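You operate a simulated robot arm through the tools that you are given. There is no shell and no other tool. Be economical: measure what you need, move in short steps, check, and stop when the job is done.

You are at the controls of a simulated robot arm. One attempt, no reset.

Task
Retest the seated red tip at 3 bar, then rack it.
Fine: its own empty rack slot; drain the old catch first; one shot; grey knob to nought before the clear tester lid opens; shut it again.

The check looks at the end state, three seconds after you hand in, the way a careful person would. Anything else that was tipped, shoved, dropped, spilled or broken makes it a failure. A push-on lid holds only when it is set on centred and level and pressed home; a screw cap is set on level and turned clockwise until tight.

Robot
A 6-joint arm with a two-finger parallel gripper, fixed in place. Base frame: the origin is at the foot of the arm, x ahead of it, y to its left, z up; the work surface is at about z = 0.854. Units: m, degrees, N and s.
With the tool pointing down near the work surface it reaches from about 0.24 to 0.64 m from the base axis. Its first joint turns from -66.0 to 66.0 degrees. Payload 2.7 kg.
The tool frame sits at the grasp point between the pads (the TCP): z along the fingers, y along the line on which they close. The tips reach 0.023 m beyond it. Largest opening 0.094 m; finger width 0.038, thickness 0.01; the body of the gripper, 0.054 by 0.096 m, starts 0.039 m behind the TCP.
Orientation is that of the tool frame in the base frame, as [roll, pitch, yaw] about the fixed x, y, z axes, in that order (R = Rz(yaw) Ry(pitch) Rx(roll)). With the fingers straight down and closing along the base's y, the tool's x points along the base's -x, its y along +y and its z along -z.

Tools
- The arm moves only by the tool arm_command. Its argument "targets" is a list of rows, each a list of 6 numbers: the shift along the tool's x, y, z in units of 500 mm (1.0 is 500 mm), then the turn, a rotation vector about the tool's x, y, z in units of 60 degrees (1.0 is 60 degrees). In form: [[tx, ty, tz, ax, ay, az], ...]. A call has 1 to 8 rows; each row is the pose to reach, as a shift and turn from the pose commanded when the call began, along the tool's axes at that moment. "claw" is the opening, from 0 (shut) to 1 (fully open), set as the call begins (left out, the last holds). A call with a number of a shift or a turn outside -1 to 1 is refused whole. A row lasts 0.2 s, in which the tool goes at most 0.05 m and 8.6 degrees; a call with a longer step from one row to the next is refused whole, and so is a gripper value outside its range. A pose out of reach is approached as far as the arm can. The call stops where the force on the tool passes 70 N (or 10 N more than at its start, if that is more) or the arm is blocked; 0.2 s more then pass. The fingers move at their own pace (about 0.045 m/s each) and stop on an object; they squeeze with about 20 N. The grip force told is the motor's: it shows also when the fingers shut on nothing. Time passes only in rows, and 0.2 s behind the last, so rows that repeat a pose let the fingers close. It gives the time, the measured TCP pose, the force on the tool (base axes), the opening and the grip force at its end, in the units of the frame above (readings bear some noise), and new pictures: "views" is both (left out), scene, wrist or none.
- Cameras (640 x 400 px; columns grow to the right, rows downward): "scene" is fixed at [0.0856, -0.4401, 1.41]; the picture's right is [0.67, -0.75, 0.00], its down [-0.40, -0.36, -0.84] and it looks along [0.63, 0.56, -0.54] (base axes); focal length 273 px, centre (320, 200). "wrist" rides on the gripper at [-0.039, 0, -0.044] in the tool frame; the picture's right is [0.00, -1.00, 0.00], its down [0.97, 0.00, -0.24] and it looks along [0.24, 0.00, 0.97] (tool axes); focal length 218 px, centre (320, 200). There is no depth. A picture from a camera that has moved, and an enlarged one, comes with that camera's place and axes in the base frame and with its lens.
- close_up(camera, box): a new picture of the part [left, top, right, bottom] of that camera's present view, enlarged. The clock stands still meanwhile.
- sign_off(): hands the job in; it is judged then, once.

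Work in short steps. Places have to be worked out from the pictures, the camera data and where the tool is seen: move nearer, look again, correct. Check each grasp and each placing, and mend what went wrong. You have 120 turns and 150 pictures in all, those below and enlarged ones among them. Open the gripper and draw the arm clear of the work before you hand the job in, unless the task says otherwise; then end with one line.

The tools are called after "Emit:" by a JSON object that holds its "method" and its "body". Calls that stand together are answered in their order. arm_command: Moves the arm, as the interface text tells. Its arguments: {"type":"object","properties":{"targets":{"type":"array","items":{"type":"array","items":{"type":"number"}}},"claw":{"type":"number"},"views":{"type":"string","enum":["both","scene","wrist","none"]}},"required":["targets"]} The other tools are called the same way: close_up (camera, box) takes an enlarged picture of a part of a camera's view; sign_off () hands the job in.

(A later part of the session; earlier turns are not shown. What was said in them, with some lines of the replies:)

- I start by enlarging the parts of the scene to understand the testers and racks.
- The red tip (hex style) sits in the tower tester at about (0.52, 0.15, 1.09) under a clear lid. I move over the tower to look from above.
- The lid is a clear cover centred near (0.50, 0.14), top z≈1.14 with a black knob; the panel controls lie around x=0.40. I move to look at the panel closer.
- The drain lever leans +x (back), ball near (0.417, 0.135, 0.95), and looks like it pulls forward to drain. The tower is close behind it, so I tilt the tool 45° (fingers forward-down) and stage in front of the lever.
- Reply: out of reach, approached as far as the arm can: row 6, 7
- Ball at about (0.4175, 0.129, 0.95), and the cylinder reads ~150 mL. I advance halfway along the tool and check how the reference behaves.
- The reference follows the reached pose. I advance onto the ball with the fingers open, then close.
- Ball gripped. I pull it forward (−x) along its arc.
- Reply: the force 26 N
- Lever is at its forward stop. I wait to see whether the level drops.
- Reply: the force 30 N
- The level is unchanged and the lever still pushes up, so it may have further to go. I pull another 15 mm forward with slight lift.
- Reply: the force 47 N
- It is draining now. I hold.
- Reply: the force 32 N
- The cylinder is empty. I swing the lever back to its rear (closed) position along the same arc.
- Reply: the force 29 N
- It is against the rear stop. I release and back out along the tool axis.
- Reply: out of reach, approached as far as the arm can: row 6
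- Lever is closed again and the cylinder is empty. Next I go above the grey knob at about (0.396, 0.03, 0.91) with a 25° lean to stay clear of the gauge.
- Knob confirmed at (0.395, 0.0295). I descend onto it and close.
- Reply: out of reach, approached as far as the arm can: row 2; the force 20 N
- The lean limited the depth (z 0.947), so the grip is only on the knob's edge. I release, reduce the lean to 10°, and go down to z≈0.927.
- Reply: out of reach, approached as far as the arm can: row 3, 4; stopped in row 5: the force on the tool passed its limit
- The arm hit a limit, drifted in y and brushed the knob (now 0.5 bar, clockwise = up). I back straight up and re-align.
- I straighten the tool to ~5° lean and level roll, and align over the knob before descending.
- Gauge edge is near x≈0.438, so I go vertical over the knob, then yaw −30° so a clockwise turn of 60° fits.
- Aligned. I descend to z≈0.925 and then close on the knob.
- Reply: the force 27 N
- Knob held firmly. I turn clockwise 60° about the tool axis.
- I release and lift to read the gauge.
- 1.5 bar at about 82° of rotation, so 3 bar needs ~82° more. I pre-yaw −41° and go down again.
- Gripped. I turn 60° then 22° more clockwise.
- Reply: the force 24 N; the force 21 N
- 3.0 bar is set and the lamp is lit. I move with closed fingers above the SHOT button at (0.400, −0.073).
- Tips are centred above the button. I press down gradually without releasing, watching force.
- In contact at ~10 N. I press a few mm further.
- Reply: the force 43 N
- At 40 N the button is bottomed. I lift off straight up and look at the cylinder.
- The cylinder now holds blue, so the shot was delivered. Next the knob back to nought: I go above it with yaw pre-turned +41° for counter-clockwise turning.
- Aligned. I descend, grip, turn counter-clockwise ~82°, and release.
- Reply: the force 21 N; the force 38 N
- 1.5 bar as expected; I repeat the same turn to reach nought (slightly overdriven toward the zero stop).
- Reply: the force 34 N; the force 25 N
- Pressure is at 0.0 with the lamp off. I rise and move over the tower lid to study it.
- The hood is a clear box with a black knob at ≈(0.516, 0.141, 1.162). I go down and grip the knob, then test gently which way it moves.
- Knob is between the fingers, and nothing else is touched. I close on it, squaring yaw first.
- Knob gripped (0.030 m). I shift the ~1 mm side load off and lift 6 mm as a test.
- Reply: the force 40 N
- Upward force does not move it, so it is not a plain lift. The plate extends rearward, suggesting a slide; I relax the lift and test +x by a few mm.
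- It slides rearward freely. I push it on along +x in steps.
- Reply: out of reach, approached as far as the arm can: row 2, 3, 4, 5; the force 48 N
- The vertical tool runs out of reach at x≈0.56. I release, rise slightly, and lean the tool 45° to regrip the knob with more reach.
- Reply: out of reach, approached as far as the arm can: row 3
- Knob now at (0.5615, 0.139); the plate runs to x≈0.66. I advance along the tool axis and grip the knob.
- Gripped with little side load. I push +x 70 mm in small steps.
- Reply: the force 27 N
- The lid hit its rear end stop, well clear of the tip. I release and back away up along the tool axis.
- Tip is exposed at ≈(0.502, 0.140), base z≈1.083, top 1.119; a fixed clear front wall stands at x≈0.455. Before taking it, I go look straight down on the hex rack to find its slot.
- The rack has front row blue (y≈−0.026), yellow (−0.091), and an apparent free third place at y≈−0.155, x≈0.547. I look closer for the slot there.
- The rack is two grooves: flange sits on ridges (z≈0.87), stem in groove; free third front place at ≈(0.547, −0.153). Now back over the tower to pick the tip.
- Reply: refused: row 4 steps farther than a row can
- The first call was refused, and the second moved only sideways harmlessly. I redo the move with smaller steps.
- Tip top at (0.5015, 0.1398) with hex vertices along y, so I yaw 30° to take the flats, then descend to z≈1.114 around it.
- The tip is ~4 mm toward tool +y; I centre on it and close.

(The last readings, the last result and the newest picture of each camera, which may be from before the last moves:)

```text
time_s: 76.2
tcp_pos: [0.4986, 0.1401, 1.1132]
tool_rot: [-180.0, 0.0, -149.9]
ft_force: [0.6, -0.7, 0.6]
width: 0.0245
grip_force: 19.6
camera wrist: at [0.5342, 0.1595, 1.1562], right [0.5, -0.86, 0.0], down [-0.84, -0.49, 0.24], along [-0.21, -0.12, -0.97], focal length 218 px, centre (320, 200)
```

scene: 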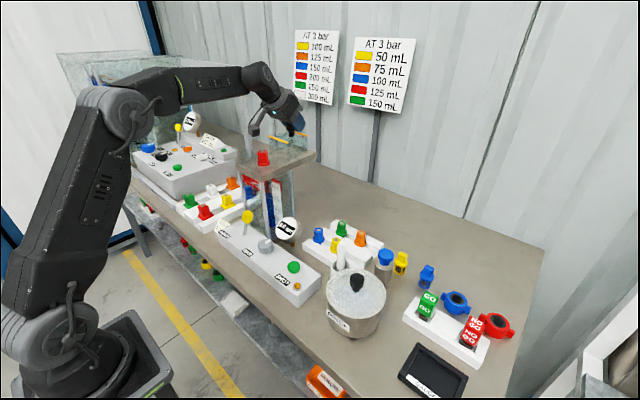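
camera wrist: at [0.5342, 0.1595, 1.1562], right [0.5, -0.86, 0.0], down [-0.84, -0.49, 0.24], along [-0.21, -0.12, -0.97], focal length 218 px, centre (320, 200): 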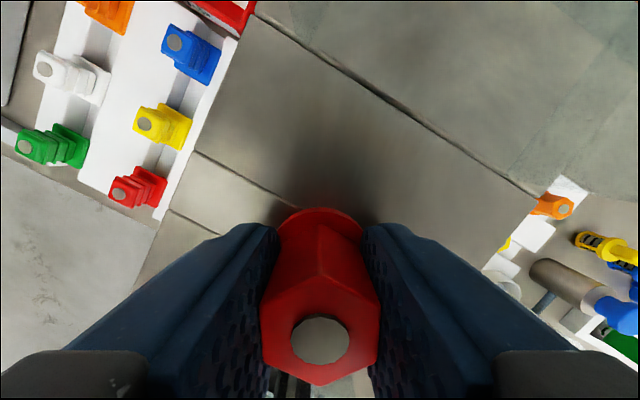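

Gripped on the flats (0.0245 m). I lift straight up slowly.

Emit:
{"method": "arm_command", "body": {"targets": [[0, 0, -0.01, 0, 0, 0], [0, 0, -0.02, 0, 0, 0], [0, 0, -0.04, 0, 0, 0], [0, 0, -0.08, 0, 0, 0], [0, 0, -0.14, 0, 0, 0], [0, 0, -0.2, 0, 0, 0]], "views": "wrist"}}

Emit:
{"method": "close_up", "body": {"camera": "scene", "box": [210, 85, 330, 185]}}

```text
time_s: 77.6
tcp_pos: [0.499, 0.1396, 1.2128]
tool_rot: [180.0, -0.1, -149.8]
ft_force: [-0.4, 0.8, -0.5]
width: 0.0245
grip_force: 20.3
camera wrist: at [0.5337, 0.1587, 1.256], right [0.5, -0.86, 0.0], down [-0.84, -0.49, 0.24], along [-0.21, -0.12, -0.97], focal length 218 px, centre (320, 200)
```

wrist: 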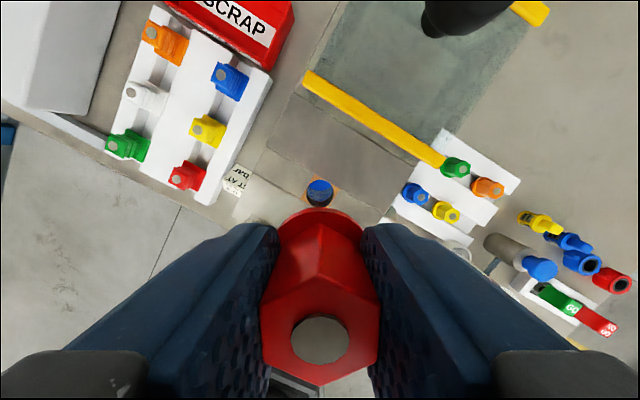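

```text
4.00 times, centred on (270, 135) of scene
camera zoom: at [0.0856, -0.4401, 1.41], right [0.67, -0.75, 0.0], down [-0.4, -0.36, -0.84], along [0.63, 0.56, -0.54], focal length 1090 px, centre (520, 460)
```

zoom: 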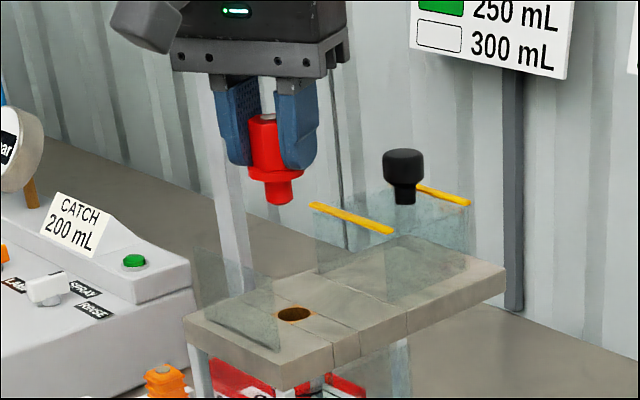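

Tip lifted with its stem clean. I carry it at height across to y≈−0.153, turning yaw back to square.

Emit:
{"method": "arm_command", "body": {"targets": [[0.042, -0.0724, 0, 0, 0, 0.08], [0.084, -0.145, 0, 0, 0, 0.16], [0.126, -0.217, 0, 0, 0, 0.24], [0.168, -0.29, 0, 0, 0, 0.32], [0.21, -0.362, 0, 0, 0, 0.4], [0.252, -0.435, 0, 0, 0, 0.5], [0.293, -0.507, 0, 0, 0, 0.5]], "views": "none"}}

Emit:
{"method": "arm_command", "body": {"targets": [[0, 0, 0.095, 0, 0, 0], [0, 0, 0.19, 0, 0, 0], [0, 0, 0.28, 0, 0, 0], [-0.05, 0, 0.33, 0, 0, 0], [-0.08, 0, 0.33, 0, 0, 0], [-0.08, 0, 0.33, 0, 0, 0]], "views": "both"}}

```text
time_s: 79.2
tcp_pos: [0.5017, -0.1526, 1.2118]
tool_rot: [-180.0, 0.0, -179.9]
ft_force: [0.2, -0.9, -0.1]
width: 0.0242
grip_force: 19.6
```

```text
time_s: 80.6
tcp_pos: [0.5434, -0.1538, 1.0453]
tool_rot: [-180.0, 0.1, -179.9]
ft_force: [0.8, 0.3, -1.1]
width: 0.0242
grip_force: 20.3
camera wrist: at [0.5827, -0.1539, 1.0888], right [0.0, -1.0, 0.0], down [-0.97, 0.0, 0.24], along [-0.24, 0.0, -0.97], focal length 218 px, centre (320, 200)
```

scene: 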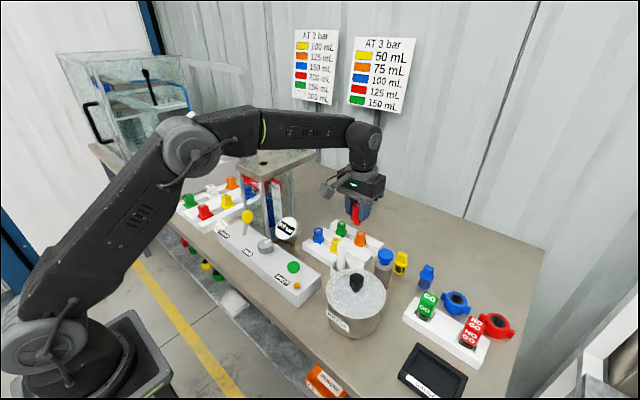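
wrist: 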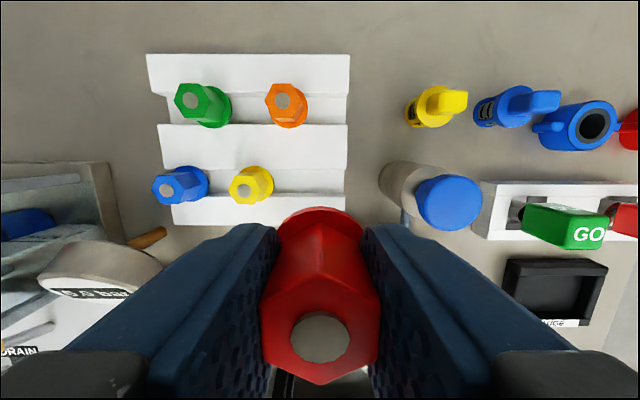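

Tip is over the third front place. I descend to just above the rack and check alignment from the scene camera.

Emit:
{"method": "arm_command", "body": {"targets": [[-0.005, 0, 0.08, 0, 0, 0], [-0.005, 0, 0.16, 0, 0, 0], [-0.005, 0, 0.225, 0, 0, 0], [-0.005, 0, 0.225, 0, 0, 0]], "views": "wrist"}}

Emit:
{"method": "close_up", "body": {"camera": "scene", "box": [300, 195, 420, 285]}}

```text
time_s: 81.6
tcp_pos: [0.5449, -0.1546, 0.936]
tool_rot: [179.9, 0.1, -179.9]
ft_force: [-0.3, -0.3, 0.3]
width: 0.0244
grip_force: 19.7
camera wrist: at [0.5846, -0.1538, 0.9789], right [0.0, -1.0, 0.0], down [-0.97, 0.0, 0.24], along [-0.24, 0.0, -0.97], focal length 218 px, centre (320, 200)
```

wrist: 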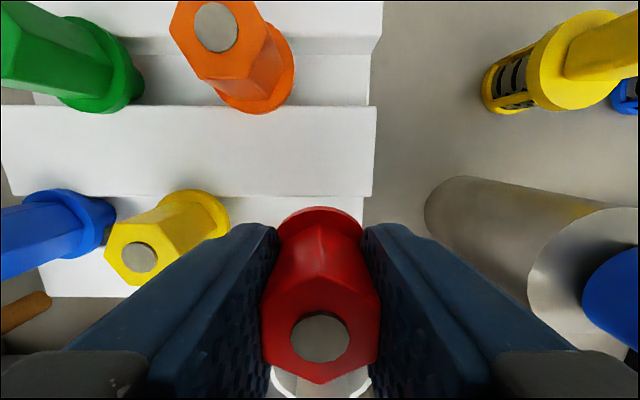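

```text
4.44 times, centred on (360, 240) of scene
camera zoom: at [0.0856, -0.4401, 1.41], right [0.67, -0.75, 0.0], down [-0.4, -0.36, -0.84], along [0.63, 0.56, -0.54], focal length 1211 px, centre (142, 22)
```

zoom: 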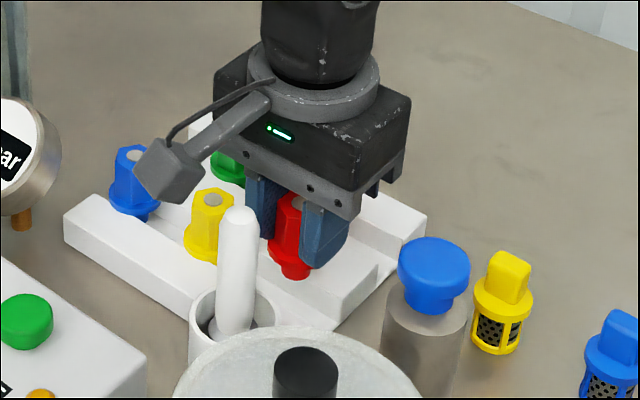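

Alignment looks right: stem over the front groove, clear of yellow and the pestle. I lower slowly watching contact.

Emit:
{"method": "arm_command", "body": {"targets": [[-0.002, 0, 0.02, 0, 0, 0], [-0.003, 0, 0.036, 0, 0, 0], [-0.003, 0, 0.048, 0, 0, 0], [-0.003, 0, 0.054, 0, 0, 0]], "views": "none"}}

Emit:
{"method": "close_up", "body": {"camera": "scene", "box": [300, 195, 420, 285]}}

```text
time_s: 82.6
tcp_pos: [0.5452, -0.1508, 0.9079]
tool_rot: [-180.0, 0.0, -179.9]
ft_force: [0.2, -0.4, -1.0]
width: 0.0246
grip_force: 20.3
```

```text
4.44 times, centred on (360, 240) of scene
camera zoom: at [0.0856, -0.4401, 1.41], right [0.67, -0.75, 0.0], down [-0.4, -0.36, -0.84], along [0.63, 0.56, -0.54], focal length 1211 px, centre (142, 22)
```

zoom: 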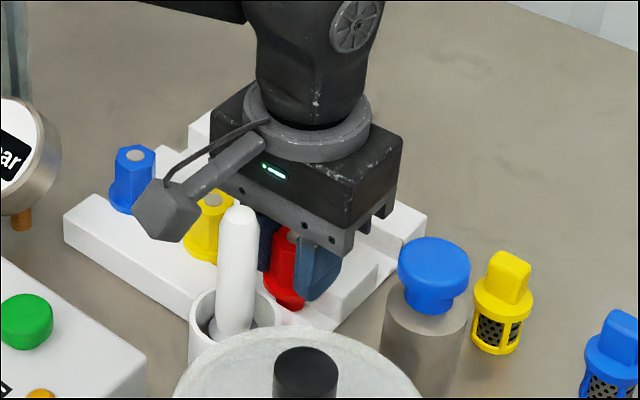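

No contact yet at 0.908. I continue in small steps.

Emit:
{"method": "arm_command", "body": {"targets": [[-0.002, -0.003, 0.004, 0, 0, 0], [-0.002, -0.003, 0.008, 0, 0, 0], [-0.002, -0.003, 0.012, 0, 0, 0]], "views": "none"}}

Emit:
{"method": "close_up", "body": {"camera": "wrist", "box": [200, 120, 440, 300]}}

```text
time_s: 83.4
tcp_pos: [0.5458, -0.153, 0.9014]
tool_rot: [180.0, 0.0, -179.9]
ft_force: [-0.9, 0.8, -0.7]
width: 0.0245
grip_force: 20.2
```

```text
2.22 times, centred on (320, 210) of wrist
camera zoom: at [0.5858, -0.1531, 0.9452], right [0.0, -1.0, 0.0], down [-0.97, 0.0, 0.24], along [-0.24, 0.0, -0.97], focal length 485 px, centre (320, 178)
```

zoom: 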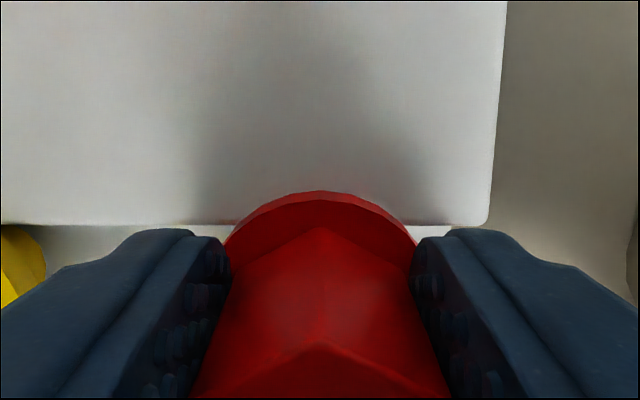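

Alignment is good (flange over groove). I nudge y by −2 mm and keep lowering to contact.

Emit:
{"method": "arm_command", "body": {"targets": [[0, -0.004, 0.004, 0, 0, 0], [0, -0.004, 0.008, 0, 0, 0], [0, -0.004, 0.012, 0, 0, 0]], "views": "none"}}

```text
time_s: 84.2
tcp_pos: [0.5468, -0.1553, 0.9019]
tool_rot: [-179.9, 0.5, -179.8]
ft_force: [-8.1, 8.7, 40.0]
width: 0.0245
grip_force: 19.8
```

Seated: 40 N contact at z≈0.902. I relax the press, then open slightly.

Emit:
{"method": "arm_command", "body": {"targets": [[0, 0, -0.005, 0, 0, 0], [0, 0, -0.01, 0, 0, 0], [0, 0, -0.01, 0, 0, 0]], "views": "none"}}

Emit:
{"method": "arm_command", "body": {"targets": [[0, 0, 0, 0, 0, 0], [0, 0, 0, 0, 0, 0], [0, 0, 0, 0, 0, 0]], "claw": 0.42, "views": "wrist"}}

Emit:
{"method": "close_up", "body": {"camera": "scene", "box": [300, 195, 420, 285]}}

```text
time_s: 85.0
tcp_pos: [0.5452, -0.1558, 0.9017]
tool_rot: [-180.0, 0.1, -179.9]
ft_force: [4.7, 2.5, 13.3]
width: 0.0242
grip_force: 19.6
```

```text
time_s: 85.8
tcp_pos: [0.5444, -0.1571, 0.9016]
tool_rot: [179.9, -0.1, -179.8]
ft_force: [-0.3, -0.8, -0.1]
width: 0.0396
grip_force: 0.1
camera wrist: at [0.5859, -0.1553, 0.9442], right [0.0, -1.0, 0.0], down [-0.97, 0.0, 0.24], along [-0.24, 0.0, -0.97], focal length 218 px, centre (320, 200)
```

wrist: 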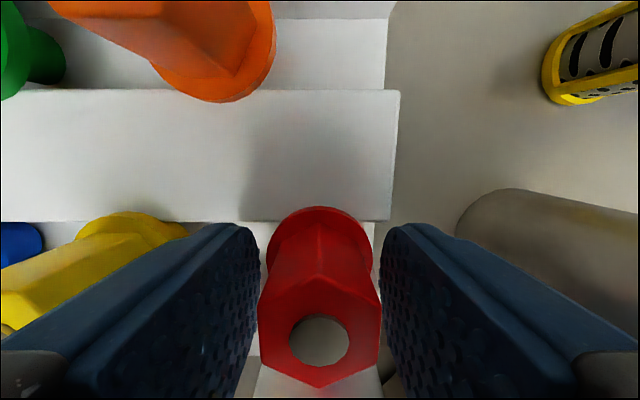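

```text
4.44 times, centred on (360, 240) of scene
camera zoom: at [0.0856, -0.4401, 1.41], right [0.67, -0.75, 0.0], down [-0.4, -0.36, -0.84], along [0.63, 0.56, -0.54], focal length 1211 px, centre (142, 22)
```

zoom: 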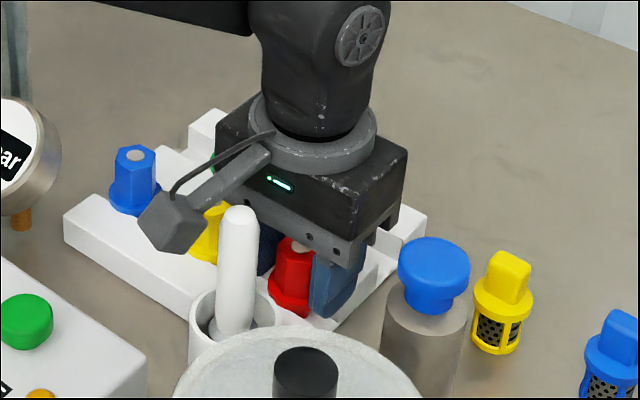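

The tip stands free between open fingers. I rise straight up and look at the result.

Emit:
{"method": "arm_command", "body": {"targets": [[0, 0, -0.04, 0, 0, 0], [0, 0, -0.1, 0, 0, 0], [0, 0, -0.19, 0, 0, 0], [0, 0, -0.28, 0, 0, 0], [0.05, 0, -0.35, 0, 0, 0], [0.09, 0, -0.42, 0, 0, 0]], "views": "wrist"}}

Emit:
{"method": "close_up", "body": {"camera": "scene", "box": [300, 200, 420, 290]}}

Emit:
{"method": "close_up", "body": {"camera": "wrist", "box": [200, 40, 440, 200]}}

```text
time_s: 87.2
tcp_pos: [0.501, -0.156, 1.1122]
tool_rot: [-180.0, -0.1, -179.9]
ft_force: [0.0, 0.2, 0.1]
width: 0.0395
grip_force: 0.0
camera wrist: at [0.5414, -0.1557, 1.1563], right [0.0, -1.0, 0.0], down [-0.97, 0.0, 0.24], along [-0.24, 0.0, -0.97], focal length 218 px, centre (320, 200)
```

wrist: 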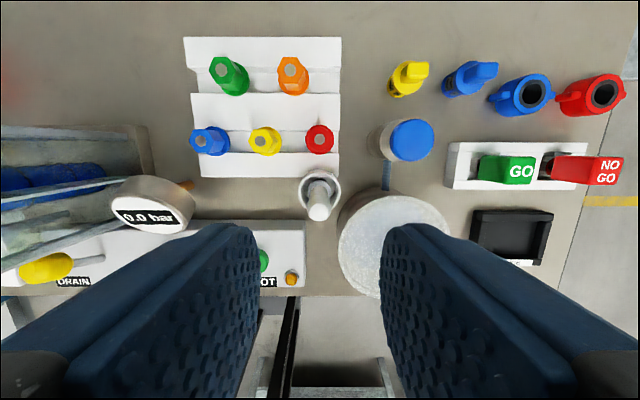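

```text
4.44 times, centred on (360, 245) of scene
camera zoom: at [0.0856, -0.4401, 1.41], right [0.67, -0.75, 0.0], down [-0.4, -0.36, -0.84], along [0.63, 0.56, -0.54], focal length 1211 px, centre (142, 0)
```

zoom: 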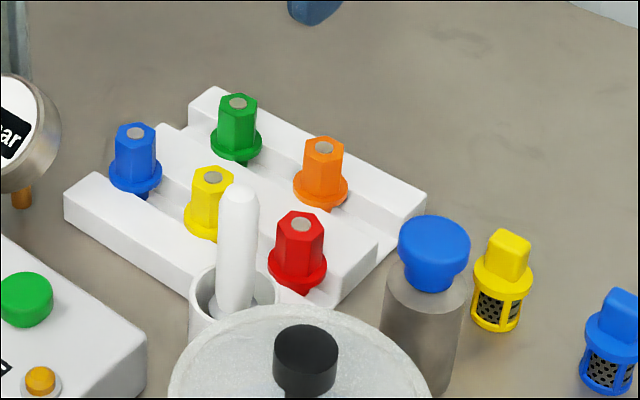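

```text
2.50 times, centred on (320, 120) of wrist
camera zoom: at [0.5414, -0.1557, 1.1563], right [0.0, -1.0, 0.0], down [-0.97, 0.0, 0.24], along [-0.24, 0.0, -0.97], focal length 546 px, centre (320, 400)
```

zoom: 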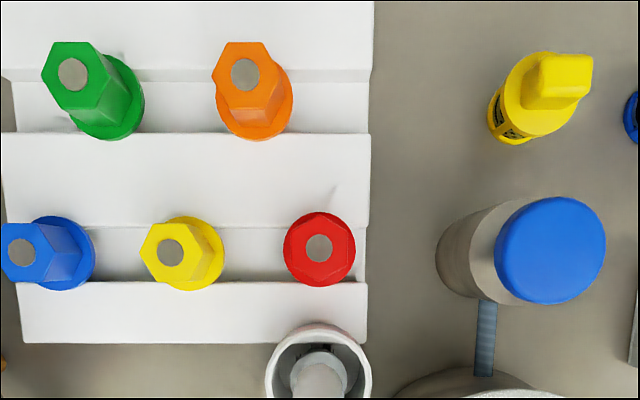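

Red sits level with its neighbours at even spacing, same height (z_top≈0.908). Now I return to close the lid: rise and cross back over the tower.

Emit:
{"method": "arm_command", "body": {"targets": [[0, 0.07, -0.065, 0, 0, 0], [0, 0.14, -0.13, 0, 0, 0], [0, 0.21, -0.195, 0, 0, 0], [0, 0.28, -0.26, 0, 0, 0], [0, 0.36, -0.28, 0, 0, 0], [0, 0.44, -0.28, 0, 0, 0], [0, 0.52, -0.28, 0, 0, 0], [0, 0.593, -0.28, 0, 0, 0]], "claw": 0.5, "views": "none"}}

Emit:
{"method": "arm_command", "body": {"targets": [[-0.01, 0, 0, 0, -0.12, 0], [-0.02, 0, 0, 0, -0.24, 0], [-0.03, 0, 0.0, 0, -0.36, 0], [-0.04, 0, 0.02, 0, -0.48, 0], [-0.05, 0, 0.04, 0, -0.6, 0], [-0.055, 0, 0.05, 0, -0.655, 0], [-0.055, 0, 0.05, 0, -0.655, 0]], "views": "both"}}

```text
time_s: 89.0
tcp_pos: [0.5017, 0.1426, 1.2525]
tool_rot: [180.0, 0.1, -179.8]
ft_force: [0.6, 1.0, 0.3]
width: 0.047
grip_force: 0.0
```

```text
time_s: 90.6
tcp_pos: [0.5277, 0.1404, 1.2251]
tool_rot: [179.8, 39.4, -180.0]
ft_force: [0.1, 0.1, -0.7]
width: 0.047
grip_force: 0.0
camera wrist: at [0.5315, 0.1397, 1.2834], right [0.0, -1.0, 0.0], down [-0.9, 0.0, -0.43], along [0.43, 0.0, -0.9], focal length 218 px, centre (320, 200)
```

scene: 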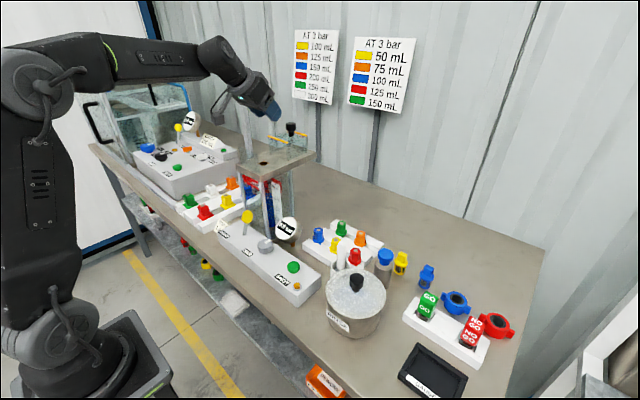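
wrist: 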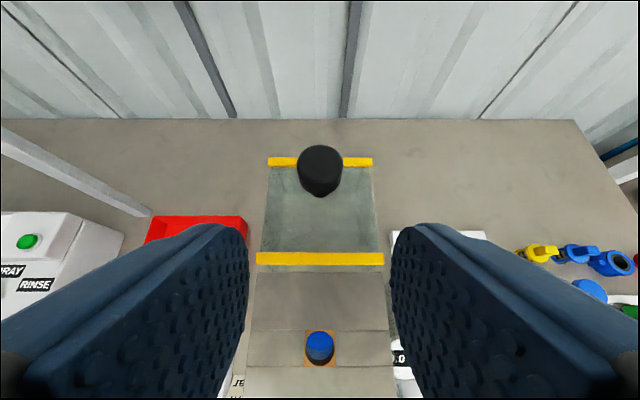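

Same pose as my earlier retreat; the knob is at x≈0.63. I reverse the path and grip it.

Emit:
{"method": "arm_command", "body": {"targets": [[-0.074, 0, 0.03, 0, 0, 0], [-0.074, 0, 0.11, 0, 0, 0], [-0.074, 0, 0.193, 0, 0, 0], [-0.074, 0, 0.193, 0, 0, 0]], "views": "none"}}

Emit:
{"method": "arm_command", "body": {"targets": [[0, 0, 0, 0, 0, 0], [0, 0, 0, 0, 0, 0], [0, 0, 0, 0, 0, 0]], "claw": 0.0, "views": "wrist"}}

```text
time_s: 91.6
tcp_pos: [0.6174, 0.1387, 1.1742]
tool_rot: [179.9, 39.3, 179.9]
ft_force: [-0.8, -0.4, 0.2]
width: 0.0469
grip_force: 0.1
```

```text
time_s: 92.4
tcp_pos: [0.6184, 0.14, 1.1753]
tool_rot: [179.8, 39.3, -179.9]
ft_force: [1.6, 7.8, -1.0]
width: 0.0297
grip_force: 45.1
camera wrist: at [0.6203, 0.1399, 1.2323], right [0.0, -1.0, 0.0], down [-0.9, 0.0, -0.43], along [0.43, 0.0, -0.9], focal length 218 px, centre (320, 200)
```

wrist: 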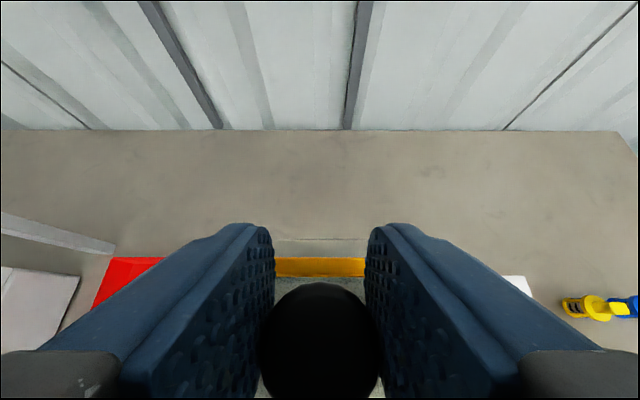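

Gripped. I slide the lid back −x most of the way (110 mm).

Emit:
{"method": "arm_command", "body": {"targets": [[0.025, 0, -0.0205, 0, 0, 0], [0.05, 0, -0.041, 0, 0, 0], [0.075, 0, -0.0615, 0, 0, 0], [0.1, 0, -0.082, 0, 0, 0], [0.125, 0, -0.1026, 0, 0, 0], [0.15, 0, -0.123, 0, 0, 0], [0.17, 0, -0.1395, 0, 0, 0], [0.17, 0, -0.1395, 0, 0, 0]], "views": "none"}}

Emit:
{"method": "close_up", "body": {"camera": "scene", "box": [210, 105, 330, 185]}}

```text
time_s: 94.2
tcp_pos: [0.5089, 0.1403, 1.1765]
tool_rot: [179.9, 39.6, -179.9]
ft_force: [37.5, -3.7, -3.8]
width: 0.0295
grip_force: 45.2
```

```text
5.00 times, centred on (270, 145) of scene
camera zoom: at [0.0869, -0.4402, 1.4098], right [0.67, -0.75, 0.0], down [-0.4, -0.36, -0.84], along [0.63, 0.56, -0.54], focal length 1363 px, centre (570, 475)
```

zoom: 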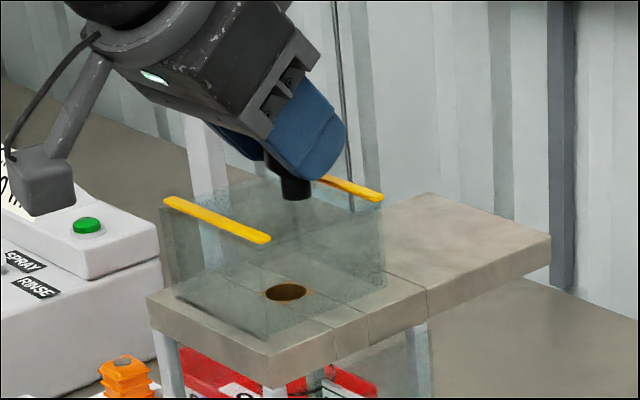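

37 N resistance and bars at the original pixels: the lid is at its closed stop. I relax, release and back off.

Emit:
{"method": "arm_command", "body": {"targets": [[-0.003, 0, 0.003, 0, 0, 0], [-0.003, 0, 0.003, 0, 0, 0], [-0.003, 0, 0.003, 0, 0, 0], [-0.003, 0, -0.08, 0, 0, 0], [-0.003, 0, -0.17, 0, 0, 0], [0.05, 0, -0.23, 0, 0, 0]], "claw": 0.5, "views": "both"}}

Emit:
{"method": "close_up", "body": {"camera": "scene", "box": [220, 115, 330, 185]}}

```text
time_s: 95.6
tcp_pos: [0.4171, 0.1414, 1.2491]
tool_rot: [-180.0, 39.4, -179.9]
ft_force: [0.0, 0.0, -0.2]
width: 0.047
grip_force: 0.0
camera wrist: at [0.4195, 0.141, 1.3069], right [0.0, -1.0, 0.0], down [-0.9, 0.0, -0.43], along [0.43, 0.0, -0.9], focal length 218 px, centre (320, 200)
```

scene: 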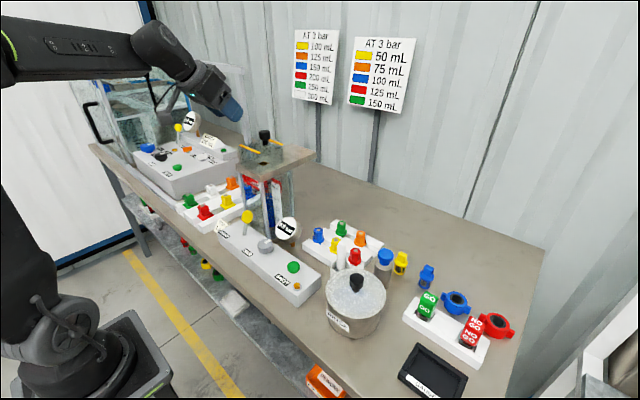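
wrist: 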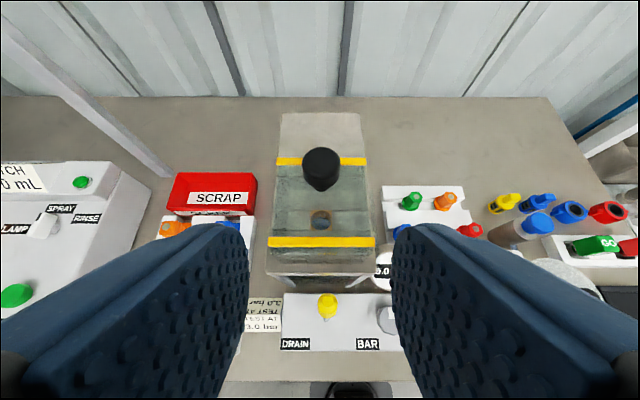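

```text
5.71 times, centred on (275, 150) of scene
camera zoom: at [0.0856, -0.4401, 1.41], right [0.67, -0.75, 0.0], down [-0.4, -0.36, -0.84], along [0.63, 0.56, -0.54], focal length 1558 px, centre (577, 486)
```

zoom: 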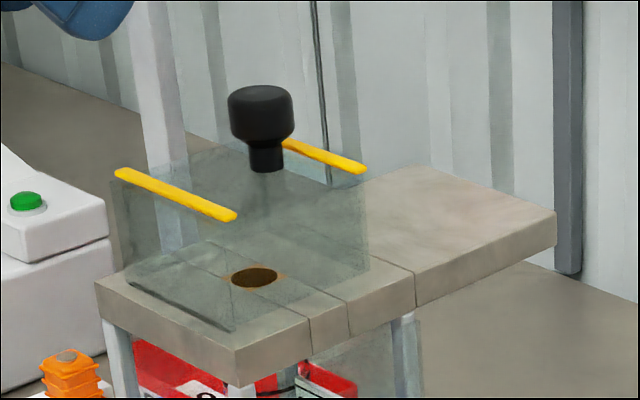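

Lid is back exactly where it started. I draw the arm up and back, and check the panel and cylinder one last time.

Emit:
{"method": "arm_command", "body": {"targets": [[0.05, 0, -0.05, 0, 0, 0], [0.1, 0, -0.1, 0, 0, 0], [0.1, 0, -0.1, 0, 0, 0]], "views": "wrist"}}

Emit:
{"method": "close_up", "body": {"camera": "scene", "box": [210, 160, 370, 310]}}

```text
time_s: 96.4
tcp_pos: [0.3452, 0.141, 1.255]
tool_rot: [180.0, 39.3, -180.0]
ft_force: [0.1, 0.7, 0.5]
width: 0.0469
grip_force: 0.1
camera wrist: at [0.3485, 0.1407, 1.3138], right [0.0, -1.0, 0.0], down [-0.9, 0.0, -0.43], along [0.43, 0.0, -0.9], focal length 218 px, centre (320, 200)
```

wrist: 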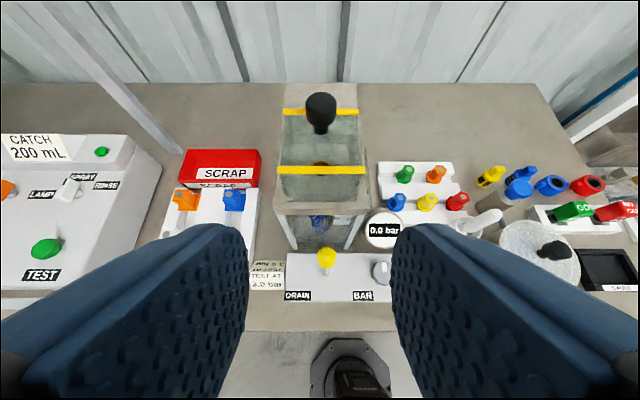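

```text
2.67 times, centred on (290, 235) of scene
camera zoom: at [0.0856, -0.4401, 1.41], right [0.67, -0.75, 0.0], down [-0.4, -0.36, -0.84], along [0.63, 0.56, -0.54], focal length 727 px, centre (400, 107)
```

zoom: 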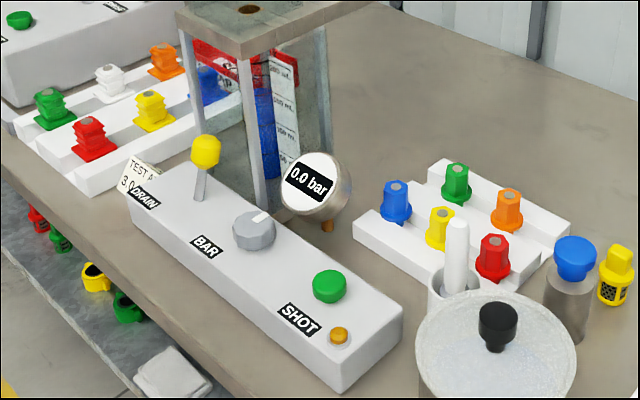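

The fresh catch is in the cylinder, gauge reads 0.0, lever is closed, lid shut, red tip racked, arm clear. I hand in.

Emit:
{"method": "sign_off", "body": {}}

```text
The job is handed in.
```

I drained the old catch, gave the red tip one shot at 3.0 bar, and turned the grey knob back to 0.0 before opening the lid. The tip is now in its own empty slot in the rack, the lid is shut, and the arm is clear; I did not take an exact mL reading of the new catch.
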